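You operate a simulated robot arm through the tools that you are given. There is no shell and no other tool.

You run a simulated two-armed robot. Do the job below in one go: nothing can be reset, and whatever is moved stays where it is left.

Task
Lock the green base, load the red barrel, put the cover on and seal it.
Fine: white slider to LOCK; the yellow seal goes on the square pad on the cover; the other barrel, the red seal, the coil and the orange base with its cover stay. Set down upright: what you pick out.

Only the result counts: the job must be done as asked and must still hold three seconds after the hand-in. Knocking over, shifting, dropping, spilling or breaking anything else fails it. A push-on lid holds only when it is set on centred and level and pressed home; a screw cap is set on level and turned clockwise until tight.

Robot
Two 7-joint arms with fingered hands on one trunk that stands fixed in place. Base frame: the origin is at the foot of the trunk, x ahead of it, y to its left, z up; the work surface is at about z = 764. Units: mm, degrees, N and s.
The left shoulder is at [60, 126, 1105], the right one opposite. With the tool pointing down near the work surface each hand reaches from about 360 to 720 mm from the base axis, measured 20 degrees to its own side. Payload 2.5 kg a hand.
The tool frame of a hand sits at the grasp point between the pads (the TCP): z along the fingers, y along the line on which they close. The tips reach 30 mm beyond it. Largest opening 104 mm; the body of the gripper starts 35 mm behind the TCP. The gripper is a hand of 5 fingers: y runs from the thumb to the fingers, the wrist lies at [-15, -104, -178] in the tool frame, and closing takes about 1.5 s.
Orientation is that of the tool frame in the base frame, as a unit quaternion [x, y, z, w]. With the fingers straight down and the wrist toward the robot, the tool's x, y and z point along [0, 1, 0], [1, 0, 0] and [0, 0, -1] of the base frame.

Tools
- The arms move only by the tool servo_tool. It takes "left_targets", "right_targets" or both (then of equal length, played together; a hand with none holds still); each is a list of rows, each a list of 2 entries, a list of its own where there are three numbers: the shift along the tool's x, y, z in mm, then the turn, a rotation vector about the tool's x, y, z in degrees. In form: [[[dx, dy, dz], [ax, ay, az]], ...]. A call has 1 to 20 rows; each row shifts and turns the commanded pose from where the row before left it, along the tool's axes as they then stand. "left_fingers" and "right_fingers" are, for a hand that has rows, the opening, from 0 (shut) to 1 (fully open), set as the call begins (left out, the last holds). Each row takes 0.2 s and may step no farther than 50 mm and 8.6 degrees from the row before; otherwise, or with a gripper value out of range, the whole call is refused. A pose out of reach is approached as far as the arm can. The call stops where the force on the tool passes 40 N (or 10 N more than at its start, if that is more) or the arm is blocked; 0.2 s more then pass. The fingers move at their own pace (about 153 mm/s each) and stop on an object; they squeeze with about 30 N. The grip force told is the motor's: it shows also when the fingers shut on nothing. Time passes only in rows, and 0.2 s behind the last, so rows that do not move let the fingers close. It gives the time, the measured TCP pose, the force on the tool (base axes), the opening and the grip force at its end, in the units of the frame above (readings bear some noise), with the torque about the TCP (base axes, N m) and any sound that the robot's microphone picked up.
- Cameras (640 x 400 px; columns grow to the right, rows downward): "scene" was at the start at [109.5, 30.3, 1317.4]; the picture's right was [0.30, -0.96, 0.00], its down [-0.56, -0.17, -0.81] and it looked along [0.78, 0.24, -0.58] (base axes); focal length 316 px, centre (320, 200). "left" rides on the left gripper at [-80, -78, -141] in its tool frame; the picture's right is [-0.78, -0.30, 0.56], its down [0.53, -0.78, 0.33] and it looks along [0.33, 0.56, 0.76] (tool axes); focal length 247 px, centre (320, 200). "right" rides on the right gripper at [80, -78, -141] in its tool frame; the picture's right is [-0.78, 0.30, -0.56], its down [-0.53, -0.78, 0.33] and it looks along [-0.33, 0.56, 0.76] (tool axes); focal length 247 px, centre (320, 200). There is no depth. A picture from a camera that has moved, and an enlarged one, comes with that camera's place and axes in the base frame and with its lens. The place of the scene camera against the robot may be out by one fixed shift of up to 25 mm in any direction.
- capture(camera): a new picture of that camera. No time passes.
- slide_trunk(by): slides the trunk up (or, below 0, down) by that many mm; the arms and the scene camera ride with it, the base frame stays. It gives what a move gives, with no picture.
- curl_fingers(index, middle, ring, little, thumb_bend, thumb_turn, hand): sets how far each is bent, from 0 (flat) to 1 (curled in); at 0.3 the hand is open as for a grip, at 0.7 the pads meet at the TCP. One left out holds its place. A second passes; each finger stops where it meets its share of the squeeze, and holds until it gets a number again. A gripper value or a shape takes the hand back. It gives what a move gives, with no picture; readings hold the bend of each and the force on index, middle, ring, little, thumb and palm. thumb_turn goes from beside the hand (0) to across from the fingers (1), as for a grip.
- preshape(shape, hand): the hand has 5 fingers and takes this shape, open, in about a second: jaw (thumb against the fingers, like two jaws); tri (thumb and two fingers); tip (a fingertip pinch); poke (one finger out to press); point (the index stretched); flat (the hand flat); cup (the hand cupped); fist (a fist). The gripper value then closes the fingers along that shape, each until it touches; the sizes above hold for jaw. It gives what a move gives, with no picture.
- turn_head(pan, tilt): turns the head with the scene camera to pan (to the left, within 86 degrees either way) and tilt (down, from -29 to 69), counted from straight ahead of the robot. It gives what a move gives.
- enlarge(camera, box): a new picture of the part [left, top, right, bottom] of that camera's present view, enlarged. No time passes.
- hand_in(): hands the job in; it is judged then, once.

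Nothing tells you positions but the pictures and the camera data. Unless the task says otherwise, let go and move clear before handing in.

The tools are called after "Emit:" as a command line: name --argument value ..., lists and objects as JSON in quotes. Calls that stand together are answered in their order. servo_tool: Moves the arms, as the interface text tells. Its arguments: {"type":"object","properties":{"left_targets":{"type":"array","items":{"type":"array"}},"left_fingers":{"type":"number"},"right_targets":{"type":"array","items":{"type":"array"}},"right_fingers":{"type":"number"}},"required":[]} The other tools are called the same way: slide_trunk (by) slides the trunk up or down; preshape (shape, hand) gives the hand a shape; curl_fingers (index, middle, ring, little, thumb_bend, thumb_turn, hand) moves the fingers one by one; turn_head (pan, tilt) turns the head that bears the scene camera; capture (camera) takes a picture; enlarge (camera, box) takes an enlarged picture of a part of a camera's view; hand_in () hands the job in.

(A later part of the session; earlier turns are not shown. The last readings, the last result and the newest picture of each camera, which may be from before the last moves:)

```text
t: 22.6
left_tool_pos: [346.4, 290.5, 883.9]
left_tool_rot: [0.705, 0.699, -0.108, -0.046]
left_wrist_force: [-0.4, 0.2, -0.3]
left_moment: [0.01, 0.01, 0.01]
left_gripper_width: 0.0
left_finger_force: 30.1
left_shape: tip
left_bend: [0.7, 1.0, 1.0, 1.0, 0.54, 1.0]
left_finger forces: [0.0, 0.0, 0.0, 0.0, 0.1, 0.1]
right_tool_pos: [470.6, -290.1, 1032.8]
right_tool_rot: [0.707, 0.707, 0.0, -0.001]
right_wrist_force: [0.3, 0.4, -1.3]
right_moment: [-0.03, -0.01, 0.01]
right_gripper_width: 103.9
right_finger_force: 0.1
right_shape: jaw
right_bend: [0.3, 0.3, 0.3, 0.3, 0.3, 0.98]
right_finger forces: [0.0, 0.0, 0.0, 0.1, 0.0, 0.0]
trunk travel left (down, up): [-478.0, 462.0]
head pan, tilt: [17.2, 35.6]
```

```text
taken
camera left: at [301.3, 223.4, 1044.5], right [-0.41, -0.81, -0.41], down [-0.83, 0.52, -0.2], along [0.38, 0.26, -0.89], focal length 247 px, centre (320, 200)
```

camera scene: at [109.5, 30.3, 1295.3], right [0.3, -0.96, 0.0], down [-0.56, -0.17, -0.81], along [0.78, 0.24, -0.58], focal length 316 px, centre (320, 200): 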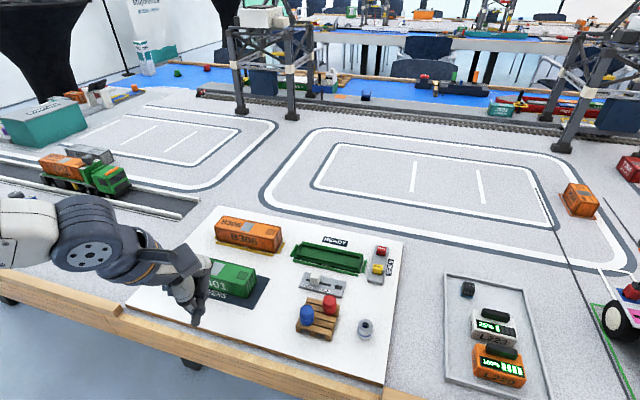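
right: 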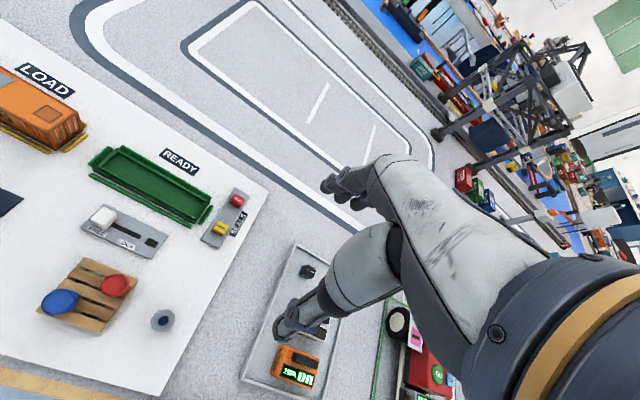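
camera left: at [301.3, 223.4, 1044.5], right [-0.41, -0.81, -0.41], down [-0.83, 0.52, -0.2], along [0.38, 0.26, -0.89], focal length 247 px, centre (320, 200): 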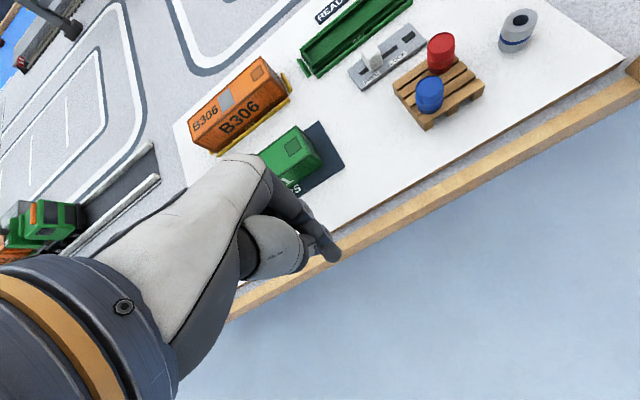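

Recovered, and everything on the board looks in place. I'll straighten the hand first.

Emit:
servo_tool --left_targets '[[[0, 20, -10], [0, 0, 0]], [[0, 20, -10], [0, 0, 0]], [[0, 0, 0], [-6.25, 2.55, 0]], [[0, 0, 0], [-6.25, 2.55, 0]], [[0, 0, 0], [0, 0, 0]]]'

Emit:
capture --camera "scene"

```text
t: 23.8
left_tool_pos: [389.9, 291.3, 894.1]
left_tool_rot: [0.711, 0.703, 0.001, 0.001]
left_wrist_force: [0.2, -0.4, -1.0]
left_moment: [-0.03, 0.01, 0.02]
left_gripper_width: 0.0
left_finger_force: 30.1
left_shape: tip
left_bend: [0.7, 1.0, 1.0, 1.0, 0.54, 1.0]
left_finger forces: [0.0, 0.0, 0.0, 0.0, 0.0, 0.0]
right_tool_pos: [471.3, -289.2, 1030.9]
right_tool_rot: [0.707, 0.707, 0.0, 0.0]
right_wrist_force: [-0.7, 0.4, 0.1]
right_moment: [-0.02, -0.01, -0.03]
right_gripper_width: 103.6
right_finger_force: 0.1
right_shape: jaw
right_bend: [0.3, 0.3, 0.3, 0.3, 0.3, 0.98]
right_finger forces: [0.0, 0.0, 0.0, 0.1, 0.0, 0.0]
trunk travel left (down, up): [-478.0, 462.0]
head pan, tilt: [17.2, 35.6]
```

```text
taken
camera scene: at [109.5, 30.3, 1295.3], right [0.3, -0.96, 0.0], down [-0.56, -0.17, -0.81], along [0.78, 0.24, -0.58], focal length 316 px, centre (320, 200)
```

scene: 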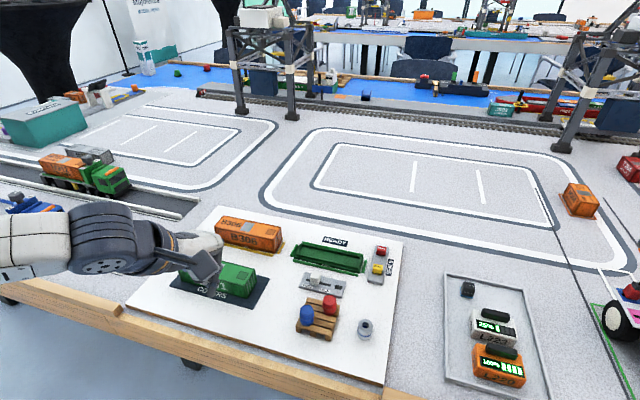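

The hand is level again. I'll move it up and forward, and check before sliding the trunk.

Emit:
servo_tool --left_targets '[[[-6, 12, -21], [0, 0, -0.6]], [[-6, 12, -21], [0, 0, 0]], [[-6, 12, -21], [0, 0, 0]], [[-6, 12, -21], [0, 0, 0]], [[-6, 12, -21], [0, 0, 0]], [[0, 0, 0], [0, 0, 0]]]'

```text
t: 25.2
left_tool_pos: [448.7, 262.0, 999.5]
left_tool_rot: [0.707, 0.707, 0.002, -0.001]
left_wrist_force: [0.4, -0.1, 0.4]
left_moment: [-0.01, -0.06, 0.0]
left_gripper_width: 0.0
left_finger_force: 29.7
left_shape: tip
left_bend: [0.7, 1.0, 1.0, 1.0, 0.54, 1.0]
left_finger forces: [0.1, 0.1, 0.0, 0.1, 0.0, 0.0]
right_tool_pos: [470.5, -289.6, 1031.0]
right_tool_rot: [0.707, 0.707, 0.0, 0.0]
right_wrist_force: [0.0, -0.7, 0.2]
right_moment: [0.0, -0.02, 0.0]
right_gripper_width: 103.9
right_finger_force: 0.0
right_shape: jaw
right_bend: [0.3, 0.3, 0.3, 0.3, 0.3, 0.98]
right_finger forces: [0.1, 0.0, 0.1, 0.0, 0.0, 0.1]
trunk travel left (down, up): [-478.0, 462.0]
head pan, tilt: [17.2, 35.6]
```

The hand is at z ≈ 1000 now. Lowering the trunk by 100 leaves the tips at about 870, above everything.

Emit:
slide_trunk --by -100

```text
t: 26.5
left_tool_pos: [448.9, 261.5, 897.9]
left_tool_rot: [0.706, 0.708, 0.0, 0.0]
left_wrist_force: [0.4, -0.3, -0.6]
left_moment: [0.01, -0.01, 0.02]
left_gripper_width: 0.0
left_finger_force: 30.0
left_shape: tip
left_bend: [0.7, 1.0, 1.0, 1.0, 0.54, 1.0]
left_finger forces: [0.1, 0.0, 0.0, 0.0, 0.1, 0.0]
right_tool_pos: [470.2, -289.4, 932.4]
right_tool_rot: [0.707, 0.707, 0.0, 0.0]
right_wrist_force: [-0.3, 0.6, -0.4]
right_moment: [0.0, 0.03, -0.03]
right_gripper_width: 103.8
right_finger_force: 0.1
right_shape: jaw
right_bend: [0.3, 0.3, 0.3, 0.3, 0.3, 0.98]
right_finger forces: [0.1, 0.0, 0.0, 0.1, 0.0, 0.0]
trunk travel left (down, up): [-378.0, 562.0]
head pan, tilt: [17.2, 35.6]
```

The shoulder is at about z = 983 now. I'll test reaching over the slider area at a safe height.

Emit:
servo_tool --left_targets '[[[-14, 16, 0], [0, 0, 0]], [[-14, 16, 0], [0, 0, 0]], [[-14, 16, 0], [0, 0, 0]], [[-14, 16, 0], [0, 0, 0]], [[-14, 18, 0], [0, 0, 0]], [[-14, 0, 0], [0, 0, 0]], [[-14, 0, 0], [0, 0, 0]], [[-14, 0, 0], [0, 0, 0]], [[0, 0, 0], [0, 0, 0]]]'

Emit:
capture --camera "scene"

```text
t: 28.5
left_tool_pos: [530.1, 149.6, 899.5]
left_tool_rot: [0.707, 0.708, 0.001, -0.002]
left_wrist_force: [0.6, -0.2, 0.5]
left_moment: [0.01, 0.01, 0.0]
left_gripper_width: 0.0
left_finger_force: 30.0
left_shape: tip
left_bend: [0.7, 1.0, 1.0, 1.0, 0.54, 1.0]
left_finger forces: [0.0, 0.0, 0.0, 0.0, 0.0, 0.0]
right_tool_pos: [470.6, -289.9, 930.8]
right_tool_rot: [0.707, 0.707, 0.0, 0.001]
right_wrist_force: [-0.2, -0.1, -0.9]
right_moment: [0.0, 0.0, 0.0]
right_gripper_width: 103.6
right_finger_force: 0.1
right_shape: jaw
right_bend: [0.3, 0.3, 0.3, 0.3, 0.3, 0.98]
right_finger forces: [0.0, 0.1, 0.0, 0.0, 0.0, 0.0]
trunk travel left (down, up): [-378.0, 562.0]
head pan, tilt: [17.2, 35.6]
```

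```text
taken
camera scene: at [109.5, 30.3, 1195.3], right [0.3, -0.96, 0.0], down [-0.56, -0.17, -0.81], along [0.78, 0.24, -0.58], focal length 316 px, centre (320, 200)
```

scene: 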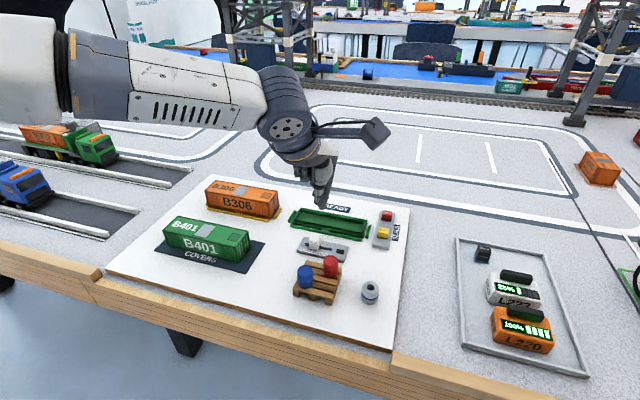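

Reach is fine now with the lower trunk. I'll check where the knob is before continuing the push.

Emit:
enlarge --camera "left" --box '[300, 120, 480, 260]'

Emit:
enlarge --camera "scene" --box '[270, 190, 410, 310]'

```text
2.86 times, centred on (390, 190) of left
camera zoom: at [451.9, 68.0, 1040.2], right [-0.29, -0.77, -0.56], down [-0.78, 0.53, -0.33], along [0.56, 0.34, -0.76], focal length 706 px, centre (120, 229)
```

zoom: 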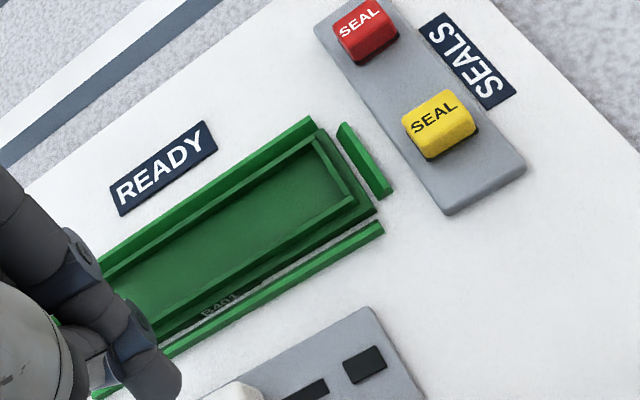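

```text
3.33 times, centred on (340, 250) of scene
camera zoom: at [109.5, 30.3, 1195.3], right [0.3, -0.96, 0.0], down [-0.56, -0.17, -0.81], along [0.78, 0.24, -0.58], focal length 1055 px, centre (253, 33)
```

zoom: 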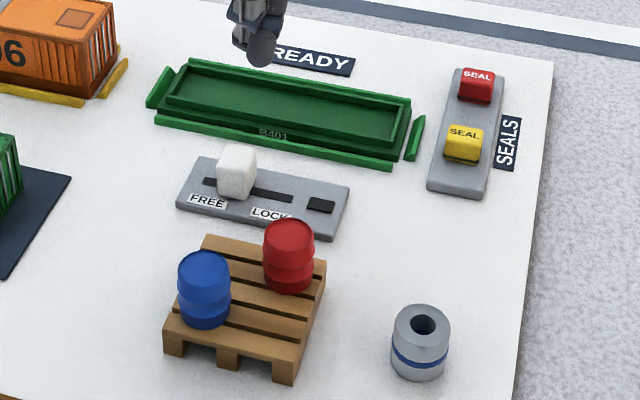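

The knob is at about y = 163 now. I'll go back to its left side at y ≈ 197, come down, and push on.

Emit:
servo_tool --left_targets '[[[24, 0, 0], [0, 0, 0]], [[24, 1, 0], [0, 0, 0]], [[0, 0, 30], [0, 0, 0]], [[0, 0, 25], [0, 0, 0]], [[0, 0, 15], [0, 0, 0]], [[0, 0, 12], [0, 0, 0]], [[0, 0, 0], [0, 0, 0]]]'

Emit:
enlarge --camera "left" --box '[270, 140, 450, 280]'

Emit:
enlarge --camera "scene" --box '[270, 190, 390, 290]'

```text
t: 30.1
left_tool_pos: [530.7, 197.4, 815.7]
left_tool_rot: [0.707, 0.707, 0.002, -0.002]
left_wrist_force: [1.2, -0.4, -0.4]
left_moment: [-0.02, 0.01, 0.01]
left_gripper_width: 0.0
left_finger_force: 30.5
left_shape: tip
left_bend: [0.7, 1.0, 1.0, 1.0, 0.55, 1.0]
left_finger forces: [0.1, 0.0, 0.0, 0.0, 0.0, 0.1]
right_tool_pos: [469.7, -288.9, 931.3]
right_tool_rot: [0.707, 0.707, 0.0, 0.001]
right_wrist_force: [0.0, 0.6, 0.2]
right_moment: [0.0, -0.01, 0.03]
right_gripper_width: 103.7
right_finger_force: 0.0
right_shape: jaw
right_bend: [0.3, 0.3, 0.3, 0.3, 0.3, 0.98]
right_finger forces: [0.0, 0.0, 0.0, 0.0, 0.0, 0.0]
trunk travel left (down, up): [-378.0, 562.0]
head pan, tilt: [17.2, 35.6]
```

```text
2.86 times, centred on (360, 210) of left
camera zoom: at [453.7, 115.8, 957.2], right [-0.3, -0.77, -0.56], down [-0.78, 0.54, -0.33], along [0.56, 0.34, -0.76], focal length 706 px, centre (206, 171)
```

zoom: 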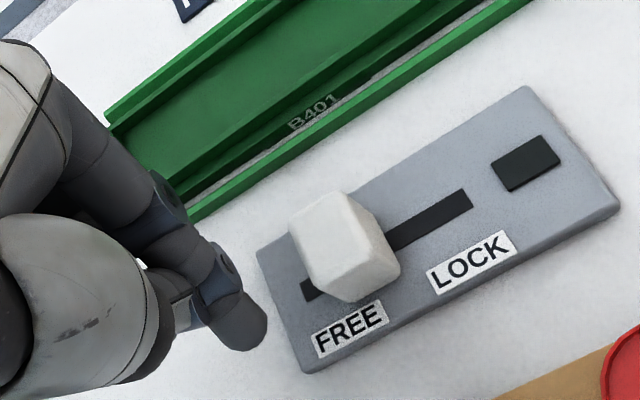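

```text
4.00 times, centred on (330, 240) of scene
camera zoom: at [109.5, 30.3, 1195.3], right [0.3, -0.96, 0.0], down [-0.56, -0.17, -0.81], along [0.78, 0.24, -0.58], focal length 1266 px, centre (280, 40)
```

zoom: 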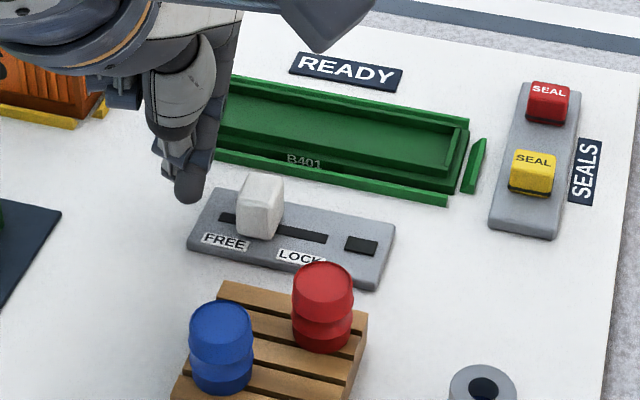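

The tip is left of the knob and the slot is clear. I'm pushing on toward LOCK in small steps.

Emit:
servo_tool --left_targets '[[[-6, 0, 0], [0, 0, 0]], [[-6, 0, 0], [0, 0, 0]], [[-5, 0, 0], [0, 0, 0]], [[-5, 0, 0], [0, 0, 0]], [[-5, 0, 0], [0, 0, 0]], [[-5, 0, 0], [0, 0, 0]], [[-5, 0, 0], [0, 0, 0]], [[-3, 0, 0], [0, 0, 0]], [[0, 0, 0], [0, 0, 0]]]'

Emit:
enlarge --camera "left" --box '[270, 140, 450, 280]'

Emit:
enlarge --camera "scene" --box '[270, 190, 390, 290]'

```text
t: 32.1
left_tool_pos: [532.4, 158.8, 817.5]
left_tool_rot: [0.706, 0.708, 0.0, 0.0]
left_wrist_force: [-0.3, 0.7, 0.5]
left_moment: [0.0, -0.02, -0.03]
left_gripper_width: 0.0
left_finger_force: 29.4
left_shape: tip
left_bend: [0.7, 1.0, 1.0, 1.0, 0.55, 1.0]
left_finger forces: [0.0, 0.0, 0.0, 0.0, 0.0, 0.0]
right_tool_pos: [470.3, -291.0, 931.7]
right_tool_rot: [0.707, 0.707, 0.0, 0.0]
right_wrist_force: [0.2, 0.5, 0.4]
right_moment: [0.01, 0.03, -0.01]
right_gripper_width: 103.7
right_finger_force: 0.1
right_shape: jaw
right_bend: [0.3, 0.3, 0.3, 0.3, 0.3, 0.98]
right_finger forces: [0.0, 0.0, 0.0, 0.1, 0.0, 0.0]
trunk travel left (down, up): [-378.0, 562.0]
head pan, tilt: [17.2, 35.6]
```

```text
2.86 times, centred on (360, 210) of left
camera zoom: at [454.6, 76.9, 957.5], right [-0.29, -0.78, -0.56], down [-0.78, 0.53, -0.33], along [0.56, 0.34, -0.76], focal length 706 px, centre (206, 171)
```

zoom: 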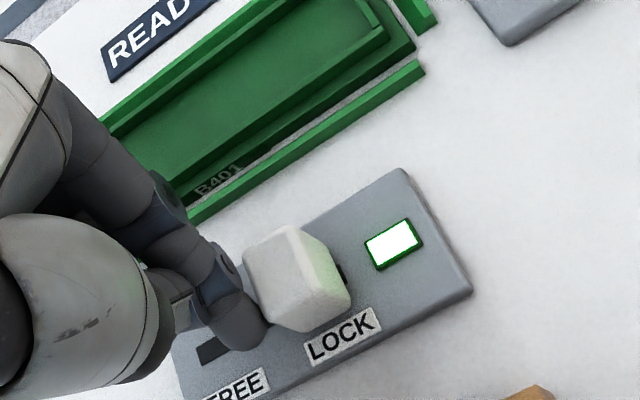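

```text
4.00 times, centred on (330, 240) of scene
camera zoom: at [109.5, 30.3, 1195.3], right [0.3, -0.96, 0.0], down [-0.56, -0.17, -0.81], along [0.78, 0.24, -0.58], focal length 1266 px, centre (280, 40)
```

zoom: 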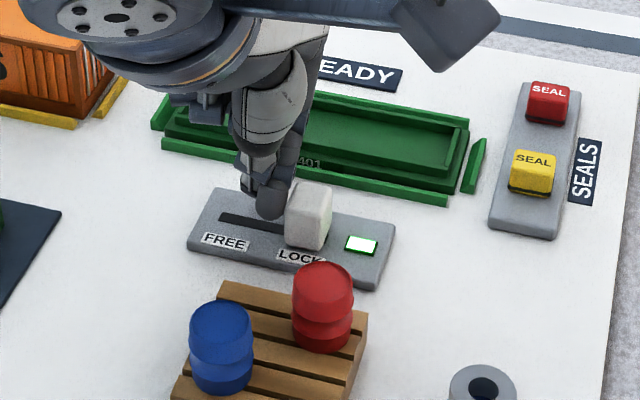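

The indicator lit up green. There is still a sliver of slot to the right, so I'll nudge it gently to the stop.

Emit:
servo_tool --left_targets '[[[-2, 0, 0], [0, 0, 0]], [[-2, 0, 0], [0, 0, 0]], [[-1, 0, 0], [0, 0, 0]], [[0, 0, 0], [0, 0, 0]]]'

Emit:
enlarge --camera "left" --box '[270, 140, 450, 280]'

```text
t: 33.1
left_tool_pos: [530.9, 152.8, 816.3]
left_tool_rot: [0.707, 0.707, 0.002, -0.001]
left_wrist_force: [0.4, 2.1, 0.3]
left_moment: [0.03, 0.02, -0.04]
left_gripper_width: 0.1
left_finger_force: 30.1
left_shape: tip
left_bend: [0.7, 1.0, 1.0, 1.0, 0.55, 1.0]
left_finger forces: [4.5, 0.0, 0.0, 0.0, 0.0, 0.0]
right_tool_pos: [470.5, -288.9, 931.3]
right_tool_rot: [0.707, 0.707, 0.0, 0.0]
right_wrist_force: [-0.6, 0.3, -0.5]
right_moment: [-0.01, 0.02, 0.01]
right_gripper_width: 103.6
right_finger_force: 0.1
right_shape: jaw
right_bend: [0.3, 0.3, 0.3, 0.3, 0.3, 0.98]
right_finger forces: [0.1, 0.1, 0.0, 0.0, 0.1, 0.0]
trunk travel left (down, up): [-378.0, 562.0]
head pan, tilt: [17.2, 35.6]
```

```text
2.86 times, centred on (360, 210) of left
camera zoom: at [454.3, 72.0, 956.9], right [-0.29, -0.77, -0.56], down [-0.78, 0.53, -0.33], along [0.56, 0.34, -0.76], focal length 706 px, centre (206, 171)
```

zoom: 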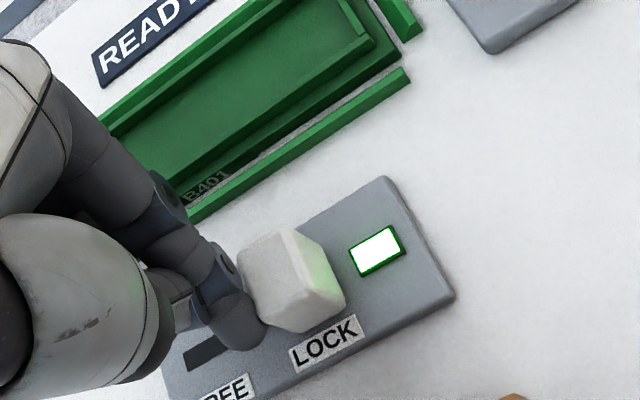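

The knob is fully at LOCK and the indicator is lit. I'll retreat left and up, then look closely at the base tray and the barrel.

Emit:
servo_tool --left_targets '[[[8, 0, 0], [0, 0, 0]], [[6, 0, -5], [0, 0, 0]], [[0, 0, -30], [0, 0, 0]], [[0, 0, -40], [0, 0, 0]], [[-20, -20, -25], [0, 0, 0]], [[-30, -20, 0], [0, 0, 0]], [[-30, -20, 0], [0, 0, 0]], [[0, 0, 0], [0, 0, 0]]]' --left_fingers 0.5

Emit:
capture --camera "left"

Emit:
enlarge --camera "scene" --box '[270, 180, 410, 310]'

```text
t: 34.9
left_tool_pos: [472.9, 87.2, 917.4]
left_tool_rot: [0.706, 0.708, 0.002, -0.002]
left_wrist_force: [-1.3, -0.3, -0.1]
left_moment: [0.0, 0.01, 0.0]
left_gripper_width: 51.8
left_finger_force: 0.1
left_shape: tip
left_bend: [0.73, 0.98, 0.99, 0.99, 0.7, 1.0]
left_finger forces: [0.0, 0.0, 0.1, 0.1, 0.0, 0.0]
right_tool_pos: [470.7, -289.2, 931.8]
right_tool_rot: [0.706, 0.708, 0.0, 0.001]
right_wrist_force: [-0.3, -0.4, 1.3]
right_moment: [0.01, -0.03, 0.0]
right_gripper_width: 103.7
right_finger_force: 0.1
right_shape: jaw
right_bend: [0.3, 0.3, 0.3, 0.3, 0.3, 0.98]
right_finger forces: [0.0, 0.0, 0.1, 0.1, 0.0, 0.0]
trunk travel left (down, up): [-378.0, 562.0]
head pan, tilt: [17.2, 35.6]
```

```text
taken
camera left: at [395.1, 5.3, 1057.5], right [-0.29, -0.77, -0.56], down [-0.78, 0.53, -0.33], along [0.56, 0.34, -0.76], focal length 247 px, centre (320, 200)
```

left: 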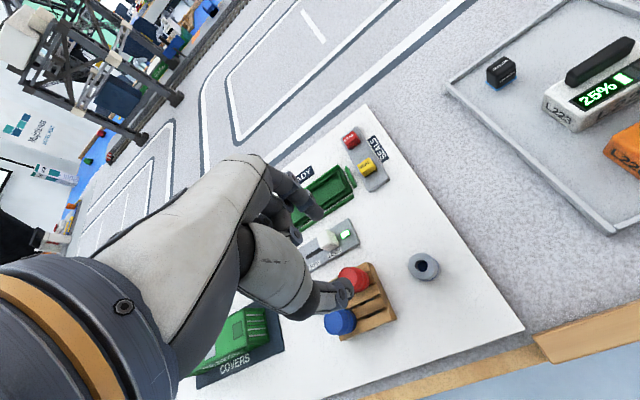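

```text
3.08 times, centred on (340, 245) of scene
camera zoom: at [109.5, 30.3, 1195.3], right [0.3, -0.96, 0.0], down [-0.56, -0.17, -0.81], along [0.78, 0.24, -0.58], focal length 974 px, centre (258, 62)
```

zoom: 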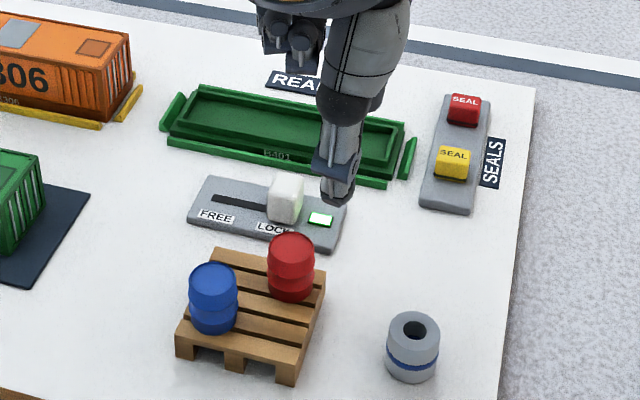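

I want precise base-tray dimensions before loading. I'll move the hand left, so the left camera sees the whole base, and zoom into both ends.

Emit:
servo_tool --left_targets '[[[40, 2, -5], [0, 0, 0]], [[40, 2, -5], [0, 0, 0]], [[40, 2, -5], [0, 0, 0]], [[20, 2, -5], [0, 0, 0]], [[0, 0, 0], [0, 0, 0]], [[0, 0, 0], [0, 0, 0]]]'

Emit:
enlarge --camera "left" --box '[380, 80, 480, 160]'

Emit:
enlarge --camera "left" --box '[330, 120, 430, 200]'

Emit:
enlarge --camera "scene" --box '[280, 195, 400, 270]'

Emit:
capture --camera "left"

```text
t: 36.3
left_tool_pos: [479.7, 227.2, 936.7]
left_tool_rot: [0.706, 0.708, 0.0, 0.0]
left_wrist_force: [0.2, -0.6, 1.3]
left_moment: [0.02, 0.02, -0.01]
left_gripper_width: 51.5
left_finger_force: 0.1
left_shape: tip
left_bend: [0.73, 0.98, 0.99, 0.99, 0.7, 1.0]
left_finger forces: [0.0, 0.0, 0.1, 0.0, 0.1, 0.0]
right_tool_pos: [469.9, -288.5, 930.3]
right_tool_rot: [0.707, 0.707, 0.0, -0.001]
right_wrist_force: [0.4, 0.5, -0.3]
right_moment: [0.0, 0.02, 0.03]
right_gripper_width: 103.6
right_finger_force: 0.0
right_shape: jaw
right_bend: [0.3, 0.3, 0.3, 0.3, 0.3, 0.98]
right_finger forces: [0.0, 0.1, 0.0, 0.0, 0.1, 0.0]
trunk travel left (down, up): [-378.0, 562.0]
head pan, tilt: [17.2, 35.6]
```

```text
5.00 times, centred on (430, 120) of left
camera zoom: at [402.2, 145.8, 1077.7], right [-0.29, -0.78, -0.56], down [-0.78, 0.53, -0.33], along [0.56, 0.34, -0.76], focal length 1235 px, centre (-230, 600)
```

zoom: 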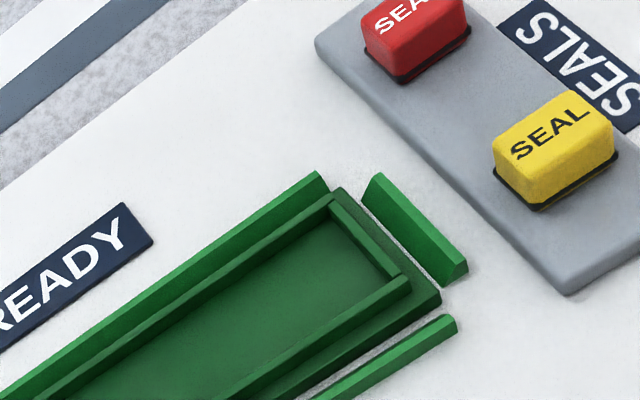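

```text
5.00 times, centred on (380, 160) of left
camera zoom: at [402.2, 145.8, 1077.7], right [-0.29, -0.78, -0.56], down [-0.78, 0.53, -0.33], along [0.56, 0.34, -0.76], focal length 1235 px, centre (20, 400)
```

zoom: 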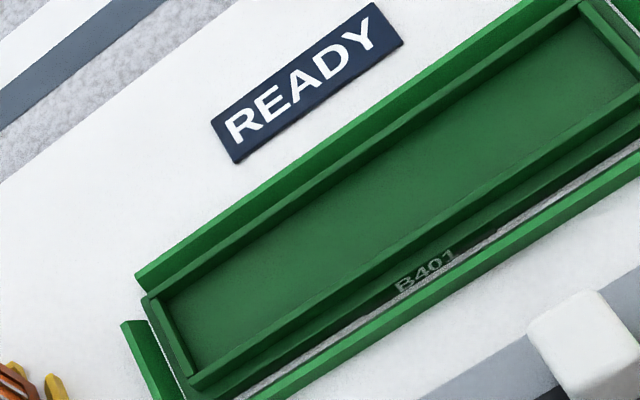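

```text
5.33 times, centred on (340, 232) of scene
camera zoom: at [109.5, 30.3, 1195.3], right [0.3, -0.96, 0.0], down [-0.56, -0.17, -0.81], along [0.78, 0.24, -0.58], focal length 1687 px, centre (213, 27)
```

zoom: 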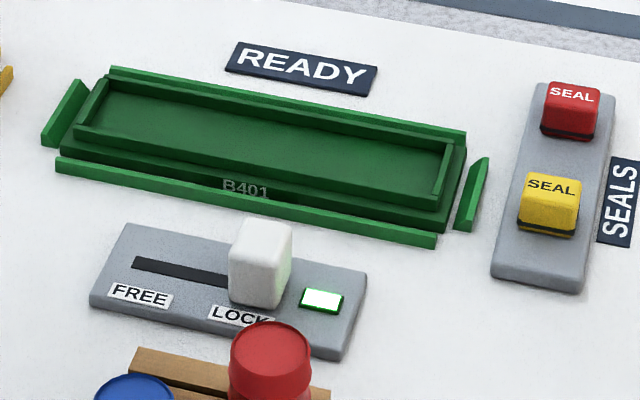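

```text
taken
camera left: at [402.2, 145.8, 1077.7], right [-0.29, -0.78, -0.56], down [-0.78, 0.53, -0.33], along [0.56, 0.34, -0.76], focal length 247 px, centre (320, 200)
```

left: 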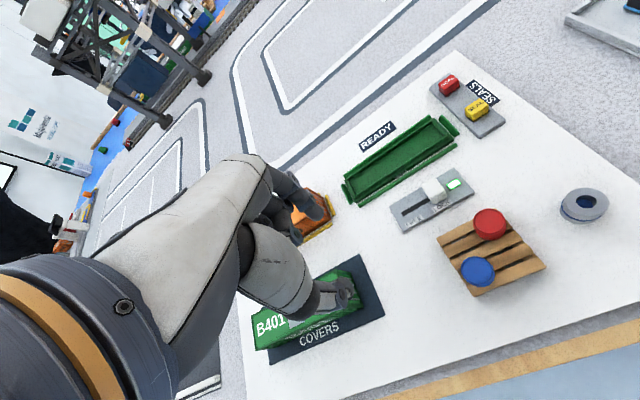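

The base flange spans about x 585–630, y 78–228, so its centre is (607.5, 153.4), with an inner rim. Next I'll measure the barrels and the cover precisely.

Emit:
enlarge --camera "left" --box '[430, 195, 560, 300]'

Emit:
enlarge --camera "scene" --box '[280, 245, 360, 310]'

Emit:
enlarge --camera "scene" --box '[150, 200, 280, 285]'

```text
3.81 times, centred on (495, 248) of left
camera zoom: at [402.2, 145.8, 1077.7], right [-0.29, -0.78, -0.56], down [-0.78, 0.53, -0.33], along [0.56, 0.34, -0.76], focal length 941 px, centre (-347, 19)
```

zoom: 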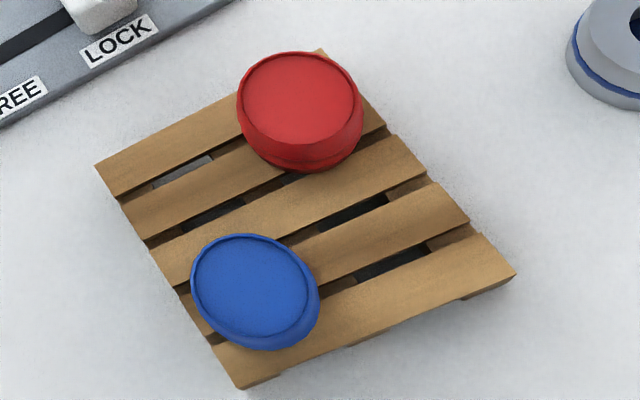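

```text
6.15 times, centred on (320, 278) of scene
camera zoom: at [109.5, 30.3, 1195.3], right [0.3, -0.96, 0.0], down [-0.56, -0.17, -0.81], along [0.78, 0.24, -0.58], focal length 1947 px, centre (320, -277)
```

zoom: 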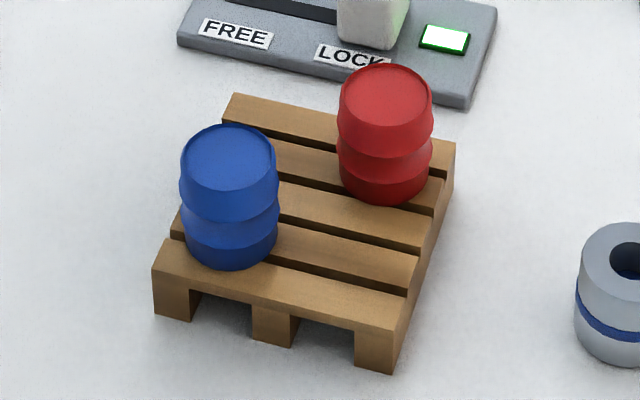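

```text
4.71 times, centred on (215, 242) of scene
camera zoom: at [109.5, 30.3, 1195.3], right [0.3, -0.96, 0.0], down [-0.56, -0.17, -0.81], along [0.78, 0.24, -0.58], focal length 1489 px, centre (814, 0)
```

zoom: 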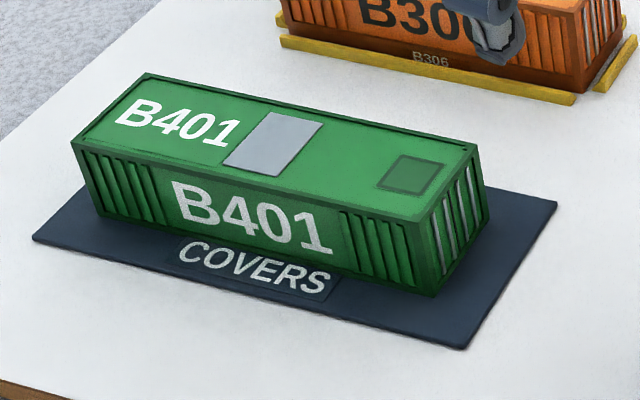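

The red barrel is about 25 mm wide and 28 mm tall with its axis at (466.5, 112.5). I'll go above it with the pinch half open and check alignment before descending.

Emit:
servo_tool --left_targets '[[[-29, -3, 8], [0, 0, 0]], [[-29, -3, 8], [0, 0, 0]], [[-29, -4, 8], [0, 0, 0]], [[-28, -3, 8], [0, 0, 0]], [[0, 0, 0], [0, 0, 0]], [[0, 0, 0], [0, 0, 0]]]' --left_fingers 0.5

Emit:
enlarge --camera "left" --box '[260, 180, 440, 320]'

Emit:
enlarge --camera "scene" --box '[270, 210, 390, 310]'

```text
t: 37.7
left_tool_pos: [466.7, 110.5, 904.2]
left_tool_rot: [0.707, 0.707, 0.0, 0.0]
left_wrist_force: [0.0, 0.0, -0.1]
left_moment: [0.03, 0.0, -0.01]
left_gripper_width: 51.6
left_finger_force: 0.0
left_shape: tip
left_bend: [0.73, 0.98, 0.99, 0.99, 0.7, 1.0]
left_finger forces: [0.1, 0.0, 0.1, 0.0, 0.0, 0.1]
right_tool_pos: [470.8, -290.3, 932.4]
right_tool_rot: [0.707, 0.707, -0.001, 0.0]
right_wrist_force: [-0.1, -0.3, 0.5]
right_moment: [0.0, 0.0, -0.03]
right_gripper_width: 103.5
right_finger_force: 0.1
right_shape: jaw
right_bend: [0.3, 0.3, 0.3, 0.3, 0.3, 0.98]
right_finger forces: [0.0, 0.1, 0.0, 0.0, 0.0, 0.0]
trunk travel left (down, up): [-378.0, 562.0]
head pan, tilt: [17.2, 35.6]
```

```text
2.86 times, centred on (350, 250) of left
camera zoom: at [389.1, 30.2, 1044.9], right [-0.3, -0.78, -0.56], down [-0.78, 0.53, -0.33], along [0.56, 0.34, -0.76], focal length 706 px, centre (234, 57)
```

zoom: 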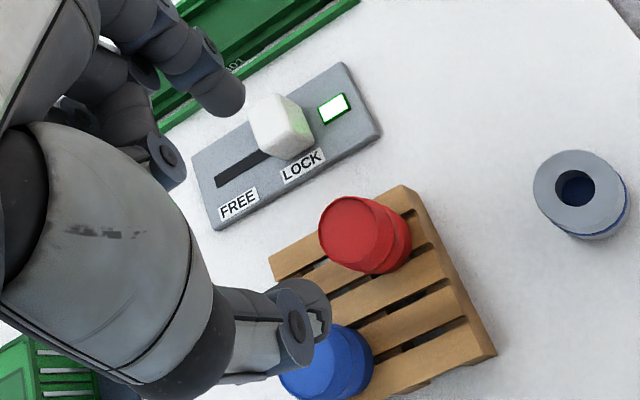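

```text
4.00 times, centred on (330, 260) of scene
camera zoom: at [109.4, 30.3, 1195.3], right [0.3, -0.96, 0.0], down [-0.56, -0.17, -0.81], along [0.78, 0.24, -0.58], focal length 1266 px, centre (280, -40)
```

zoom: 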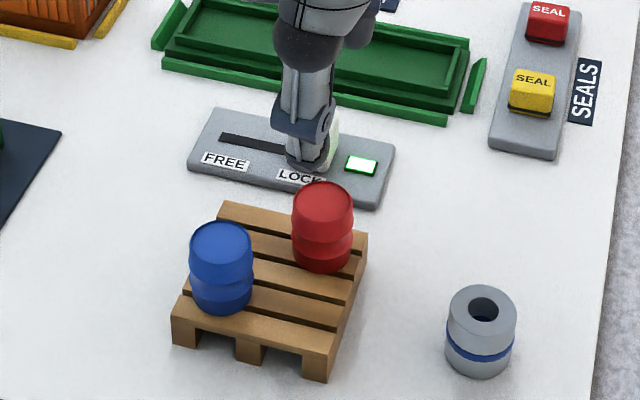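

Alignment looks good. The thumb side clears the blue barrel. I'll descend until the tips are around mid-barrel (TCP z ≈ 832).

Emit:
servo_tool --left_targets '[[[2, 0, 22], [0, 0, 0]], [[0, 0, 20], [0, 0, 0]], [[0, 0, 15], [0, 0, 0]], [[0, 0, 10], [0, 0, 0]], [[0, 0, 5], [0, 0, 0]], [[0, 0, 0], [0, 0, 0]]]'

Emit:
enlarge --camera "left" --box '[260, 180, 440, 320]'

Emit:
enlarge --camera "scene" --box '[270, 210, 390, 310]'

```text
t: 39.1
left_tool_pos: [467.6, 113.4, 833.3]
left_tool_rot: [0.707, 0.707, 0.001, -0.001]
left_wrist_force: [0.7, 0.5, 0.4]
left_moment: [-0.01, 0.04, 0.0]
left_gripper_width: 51.6
left_finger_force: 0.1
left_shape: tip
left_bend: [0.73, 0.98, 0.99, 0.99, 0.7, 1.0]
left_finger forces: [0.0, 0.0, 0.0, 0.0, 0.0, 0.0]
right_tool_pos: [470.5, -290.2, 931.8]
right_tool_rot: [0.707, 0.707, 0.0, 0.0]
right_wrist_force: [0.3, -0.5, -0.5]
right_moment: [0.0, -0.02, -0.06]
right_gripper_width: 103.6
right_finger_force: 0.0
right_shape: jaw
right_bend: [0.3, 0.3, 0.3, 0.3, 0.3, 0.98]
right_finger forces: [0.0, 0.1, 0.0, 0.2, 0.0, 0.1]
trunk travel left (down, up): [-378.0, 562.0]
head pan, tilt: [17.2, 35.6]
```

```text
2.86 times, centred on (350, 250) of left
camera zoom: at [390.3, 32.9, 973.6], right [-0.3, -0.78, -0.56], down [-0.78, 0.54, -0.33], along [0.56, 0.34, -0.76], focal length 706 px, centre (234, 57)
```

zoom: 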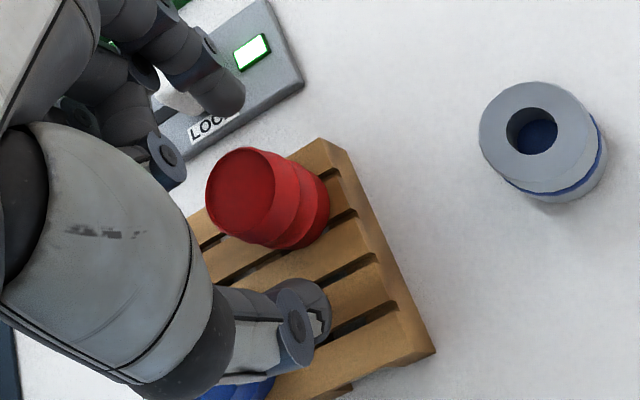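

```text
4.00 times, centred on (330, 260) of scene
camera zoom: at [109.5, 30.3, 1195.3], right [0.3, -0.96, 0.0], down [-0.56, -0.17, -0.81], along [0.78, 0.24, -0.58], focal length 1266 px, centre (280, -40)
```

zoom: 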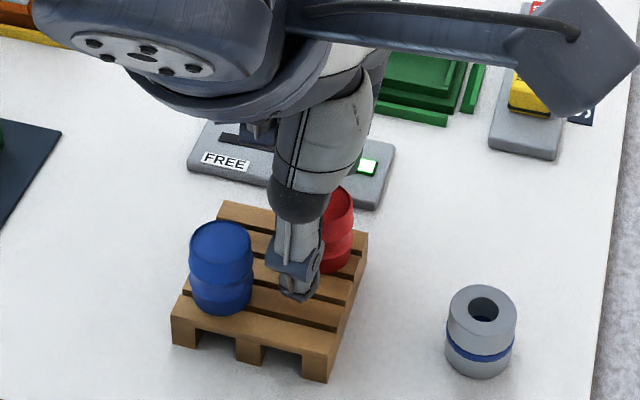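

Thumb and index straddle the red barrel with the blue one clear. Closing the pinch now.

Emit:
servo_tool --left_targets '[[[0, 0, 0], [0, 0, 0]], [[0, 0, 0], [0, 0, 0]], [[0, 0, 0], [0, 0, 0]], [[0, 0, 0], [0, 0, 0]], [[0, 0, 0], [0, 0, 0]], [[0, 0, 0], [0, 0, 0]], [[0, 0, 0], [0, 0, 0]], [[0, 0, 0], [0, 0, 0]]]' --left_fingers 0

Emit:
enlarge --camera "left" --box '[260, 180, 440, 320]'

Emit:
enlarge --camera "scene" --box '[270, 210, 390, 310]'

```text
t: 40.9
left_tool_pos: [468.0, 113.1, 833.0]
left_tool_rot: [0.706, 0.708, 0.001, -0.001]
left_wrist_force: [-0.1, -0.4, 0.3]
left_moment: [-0.01, -0.02, 0.01]
left_gripper_width: 18.9
left_finger_force: 29.9
left_shape: tip
left_bend: [0.72, 1.0, 1.0, 1.0, 0.75, 1.0]
left_finger forces: [25.6, 0.0, 0.1, 0.0, 25.7, 0.1]
right_tool_pos: [469.3, -289.0, 931.4]
right_tool_rot: [0.707, 0.707, 0.0, 0.0]
right_wrist_force: [0.4, 0.8, 0.1]
right_moment: [0.01, 0.0, 0.04]
right_gripper_width: 103.7
right_finger_force: 0.0
right_shape: jaw
right_bend: [0.3, 0.3, 0.3, 0.3, 0.3, 0.98]
right_finger forces: [0.0, 0.0, 0.0, 0.0, 0.1, 0.0]
trunk travel left (down, up): [-378.0, 562.0]
head pan, tilt: [17.2, 35.6]
```

```text
2.86 times, centred on (350, 250) of left
camera zoom: at [390.3, 32.9, 973.7], right [-0.3, -0.78, -0.56], down [-0.78, 0.53, -0.33], along [0.56, 0.34, -0.76], focal length 706 px, centre (234, 57)
```

zoom: 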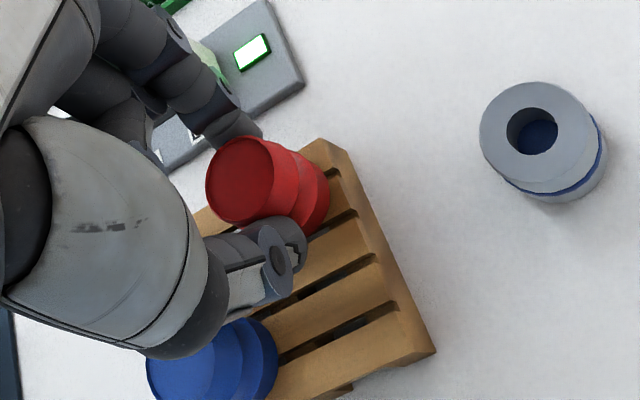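

```text
4.00 times, centred on (330, 260) of scene
camera zoom: at [109.5, 30.3, 1195.3], right [0.3, -0.96, 0.0], down [-0.56, -0.17, -0.81], along [0.78, 0.24, -0.58], focal length 1266 px, centre (280, -40)
```

zoom: 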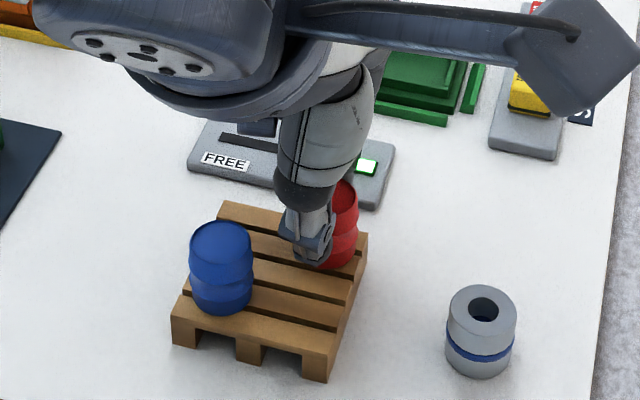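

The grip is firm (about 26 N on both index and thumb). Lifting gently and checking that the barrel hangs upright.

Emit:
servo_tool --left_targets '[[[0, 0, -5], [0, 0, 0]], [[0, 0, -10], [0, 0, 0]], [[0, 0, -15], [0, 0, 0]], [[0, 0, -20], [0, 0, 0]], [[0, 0, -20], [0, 0, 0]], [[0, 0, 0], [0, 0, 0]]]'

Emit:
enlarge --camera "left" --box '[260, 180, 440, 320]'

Emit:
enlarge --camera "scene" --box '[270, 170, 390, 270]'

```text
t: 42.3
left_tool_pos: [467.6, 111.7, 902.8]
left_tool_rot: [0.707, 0.707, 0.001, -0.001]
left_wrist_force: [1.2, 0.5, -0.3]
left_moment: [-0.02, -0.01, 0.03]
left_gripper_width: 19.0
left_finger_force: 30.2
left_shape: tip
left_bend: [0.72, 1.0, 1.0, 1.0, 0.75, 1.0]
left_finger forces: [25.7, 0.1, 0.0, 0.0, 25.5, 0.0]
right_tool_pos: [470.9, -290.5, 931.0]
right_tool_rot: [0.707, 0.707, 0.0, 0.0]
right_wrist_force: [0.6, 0.4, 0.2]
right_moment: [0.02, 0.03, -0.01]
right_gripper_width: 104.1
right_finger_force: 0.0
right_shape: jaw
right_bend: [0.3, 0.3, 0.3, 0.3, 0.3, 0.98]
right_finger forces: [0.0, 0.0, 0.0, 0.0, 0.1, 0.0]
trunk travel left (down, up): [-378.0, 562.0]
head pan, tilt: [17.2, 35.6]
```

```text
2.86 times, centred on (350, 250) of left
camera zoom: at [390.2, 31.0, 1044.9], right [-0.3, -0.77, -0.56], down [-0.78, 0.54, -0.33], along [0.56, 0.34, -0.76], focal length 706 px, centre (234, 57)
```

zoom: 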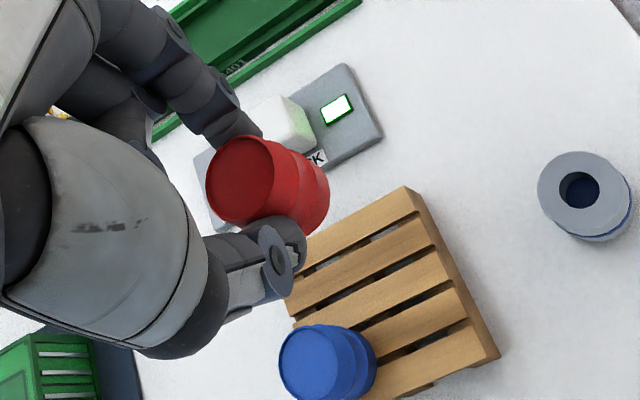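

```text
4.00 times, centred on (330, 220) of scene
camera zoom: at [109.4, 30.3, 1195.3], right [0.3, -0.96, 0.0], down [-0.56, -0.17, -0.81], along [0.78, 0.24, -0.58], focal length 1266 px, centre (280, 120)
```

zoom: 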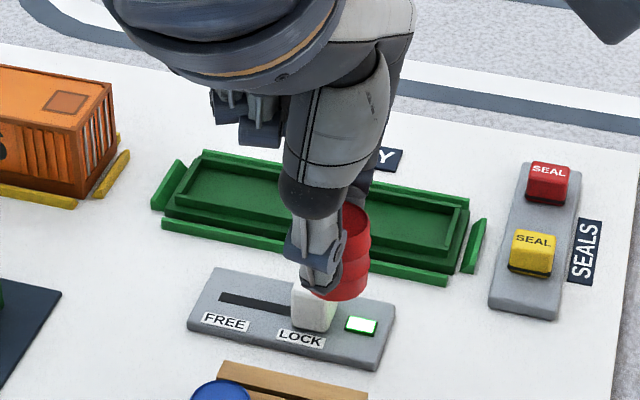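

The barrel hangs upright. I'll carry it over the middle of the base (607.5, 153.4) at this height.

Emit:
servo_tool --left_targets '[[[10, 34, 0], [0, 0, 0]], [[10, 34, 0], [0, 0, 0]], [[11, 34, 0], [0, 0, 0]], [[11, 34, 0], [0, 0, 0]], [[0, 0, 0], [0, 0, 0]], [[0, 0, 0], [0, 0, 0]]]'

Emit:
capture --camera "left"

Emit:
enlarge --camera "scene" --box '[270, 150, 410, 270]'

```text
t: 43.7
left_tool_pos: [601.3, 159.5, 901.6]
left_tool_rot: [0.707, 0.707, 0.002, 0.0]
left_wrist_force: [-0.8, 0.2, -0.1]
left_moment: [0.0, 0.0, 0.02]
left_gripper_width: 18.9
left_finger_force: 29.6
left_shape: tip
left_bend: [0.72, 1.0, 1.0, 1.0, 0.75, 1.0]
left_finger forces: [25.6, 0.0, 0.1, 0.1, 25.3, 0.0]
right_tool_pos: [470.2, -289.3, 932.2]
right_tool_rot: [0.707, 0.707, 0.0, 0.001]
right_wrist_force: [0.2, 0.3, -0.2]
right_moment: [0.01, 0.02, 0.03]
right_gripper_width: 103.9
right_finger_force: 0.0
right_shape: jaw
right_bend: [0.3, 0.3, 0.3, 0.3, 0.3, 0.98]
right_finger forces: [0.0, 0.0, 0.0, 0.0, 0.0, 0.0]
trunk travel left (down, up): [-378.0, 562.0]
head pan, tilt: [17.2, 35.6]
```

```text
taken
camera left: at [522.9, 77.5, 1042.3], right [-0.29, -0.78, -0.56], down [-0.78, 0.54, -0.33], along [0.56, 0.34, -0.76], focal length 247 px, centre (320, 200)
```

left: 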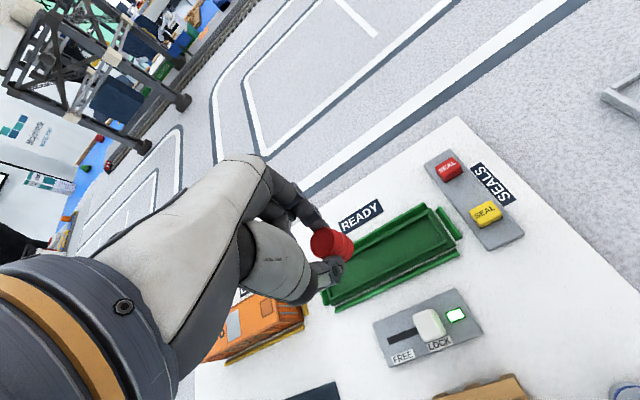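

```text
3.33 times, centred on (340, 210) of scene
camera zoom: at [109.4, 30.3, 1195.3], right [0.3, -0.96, 0.0], down [-0.56, -0.17, -0.81], along [0.78, 0.24, -0.58], focal length 1055 px, centre (253, 167)
```

zoom: 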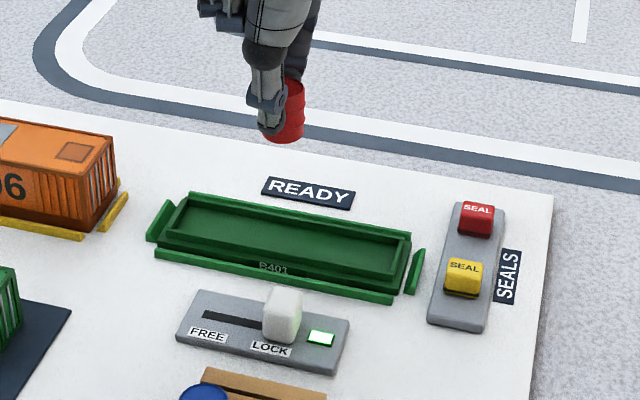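

I'll let the arm settle and re-read the pose before lowering.

Emit:
servo_tool --left_targets '[[[0, 0, 0], [0, 0, 0]], [[0, 0, 0], [0, 0, 0]]]'

Emit:
enlarge --camera "left" --box '[270, 180, 430, 290]'

```text
t: 44.3
left_tool_pos: [600.8, 157.9, 900.9]
left_tool_rot: [0.707, 0.707, 0.002, -0.001]
left_wrist_force: [0.9, -0.3, -0.7]
left_moment: [-0.01, 0.02, -0.01]
left_gripper_width: 19.1
left_finger_force: 29.6
left_shape: tip
left_bend: [0.72, 1.0, 1.0, 1.0, 0.75, 1.0]
left_finger forces: [25.4, 0.0, 0.0, 0.0, 25.2, 0.0]
right_tool_pos: [469.8, -289.9, 930.7]
right_tool_rot: [0.707, 0.707, 0.0, -0.001]
right_wrist_force: [-0.5, -0.3, -0.3]
right_moment: [0.0, 0.01, 0.01]
right_gripper_width: 103.6
right_finger_force: 0.1
right_shape: jaw
right_bend: [0.3, 0.3, 0.3, 0.3, 0.3, 0.98]
right_finger forces: [0.0, 0.0, 0.1, 0.0, 0.0, 0.1]
trunk travel left (down, up): [-378.0, 562.0]
head pan, tilt: [17.2, 35.6]
```

```text
3.64 times, centred on (350, 235) of left
camera zoom: at [522.8, 77.3, 1042.3], right [-0.29, -0.78, -0.56], down [-0.78, 0.54, -0.33], along [0.56, 0.34, -0.76], focal length 898 px, centre (211, 73)
```

zoom: 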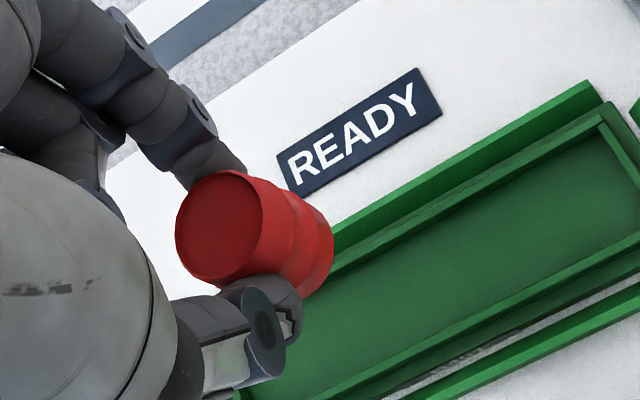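

The barrel axis sits about 2.6 mm in front of the TCP. I'll correct by about +4.6 mm in x and −4 mm in y, and lower to just above the rim.

Emit:
servo_tool --left_targets '[[[-4, 4.6, 10], [0, 0, 0]], [[0, 0, 20], [0, 0, 0]], [[0, 0, 20], [0, 0, 0]], [[0, 0, 15], [0, 0, 0]], [[0, 0, 0], [0, 0, 0]], [[0, 0, 0], [0, 0, 0]]]'

Emit:
enlarge --camera "left" --box '[270, 180, 430, 290]'

Emit:
enlarge --camera "scene" --box '[290, 180, 390, 260]'

```text
t: 45.7
left_tool_pos: [596.9, 160.8, 840.2]
left_tool_rot: [0.707, 0.707, 0.001, 0.001]
left_wrist_force: [-0.1, 0.2, -1.1]
left_moment: [0.04, 0.03, 0.0]
left_gripper_width: 18.6
left_finger_force: 30.3
left_shape: tip
left_bend: [0.72, 1.0, 1.0, 1.0, 0.75, 1.0]
left_finger forces: [25.4, 0.0, 0.1, 0.0, 25.2, 0.0]
left hand out of reach, approached as far as the arm can: row 1, 4
right_tool_pos: [470.3, -289.1, 932.8]
right_tool_rot: [0.707, 0.707, 0.0, 0.0]
right_wrist_force: [-0.2, 0.1, 0.0]
right_moment: [-0.02, 0.03, 0.0]
right_gripper_width: 103.8
right_finger_force: 0.1
right_shape: jaw
right_bend: [0.3, 0.3, 0.3, 0.3, 0.3, 0.98]
right_finger forces: [0.1, 0.1, 0.0, 0.1, 0.1, 0.0]
trunk travel left (down, up): [-378.0, 562.0]
head pan, tilt: [17.2, 35.6]
```

```text
3.64 times, centred on (350, 235) of left
camera zoom: at [518.2, 79.4, 980.3], right [-0.29, -0.78, -0.56], down [-0.78, 0.54, -0.33], along [0.56, 0.34, -0.76], focal length 898 px, centre (211, 73)
```

zoom: 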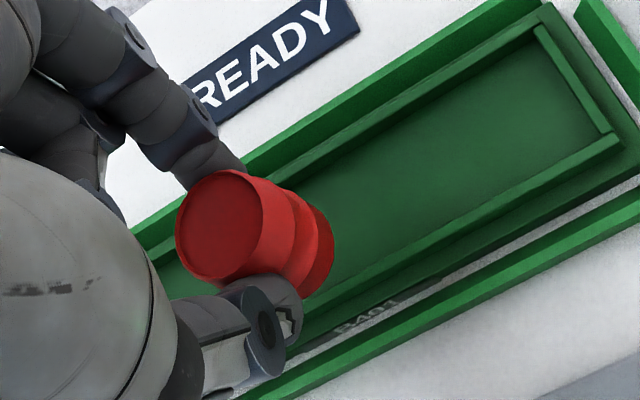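

```text
5.00 times, centred on (340, 220) of scene
camera zoom: at [109.5, 30.3, 1195.3], right [0.3, -0.96, 0.0], down [-0.56, -0.17, -0.81], along [0.78, 0.24, -0.58], focal length 1582 px, centre (220, 100)
```

zoom: 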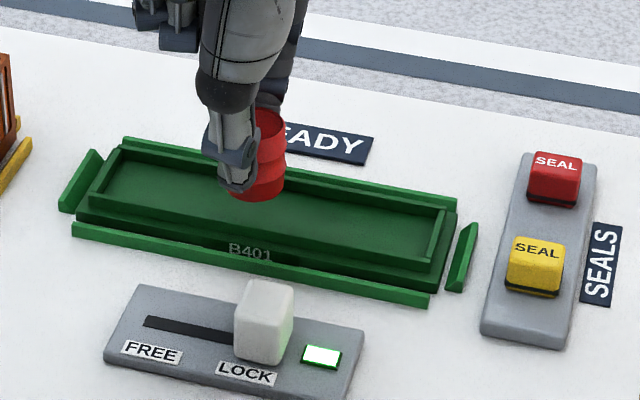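

The arm hits its limit here again. Lowering the trunk helped last time, so I'll lift the barrel well clear first and then lower the trunk another 100 mm.

Emit:
servo_tool --left_targets '[[[0, 0, -25], [0, 0, 0]], [[2, -8, -30], [0, 0, 0]], [[2, -8, -30], [0, 0, 0]], [[2, -8, -30], [0, 0, 0]], [[2, -8, -30], [0, 0, 0]], [[0, 0, 0], [0, 0, 0]]]'

```text
t: 47.1
left_tool_pos: [564.0, 165.7, 984.0]
left_tool_rot: [0.707, 0.707, 0.0, 0.0]
left_wrist_force: [-0.3, 0.2, -0.7]
left_moment: [-0.02, 0.01, 0.0]
left_gripper_width: 18.8
left_finger_force: 30.0
left_shape: tip
left_bend: [0.72, 1.0, 1.0, 1.0, 0.75, 1.0]
left_finger forces: [25.4, 0.1, 0.0, 0.0, 25.2, 0.1]
right_tool_pos: [469.0, -289.5, 930.7]
right_tool_rot: [0.707, 0.707, 0.0, -0.001]
right_wrist_force: [-0.7, -0.2, -0.2]
right_moment: [-0.01, 0.02, 0.0]
right_gripper_width: 103.9
right_finger_force: 0.0
right_shape: jaw
right_bend: [0.3, 0.3, 0.3, 0.3, 0.3, 0.98]
right_finger forces: [0.0, 0.0, 0.0, 0.0, 0.0, 0.1]
trunk travel left (down, up): [-378.0, 562.0]
head pan, tilt: [17.2, 35.6]
```

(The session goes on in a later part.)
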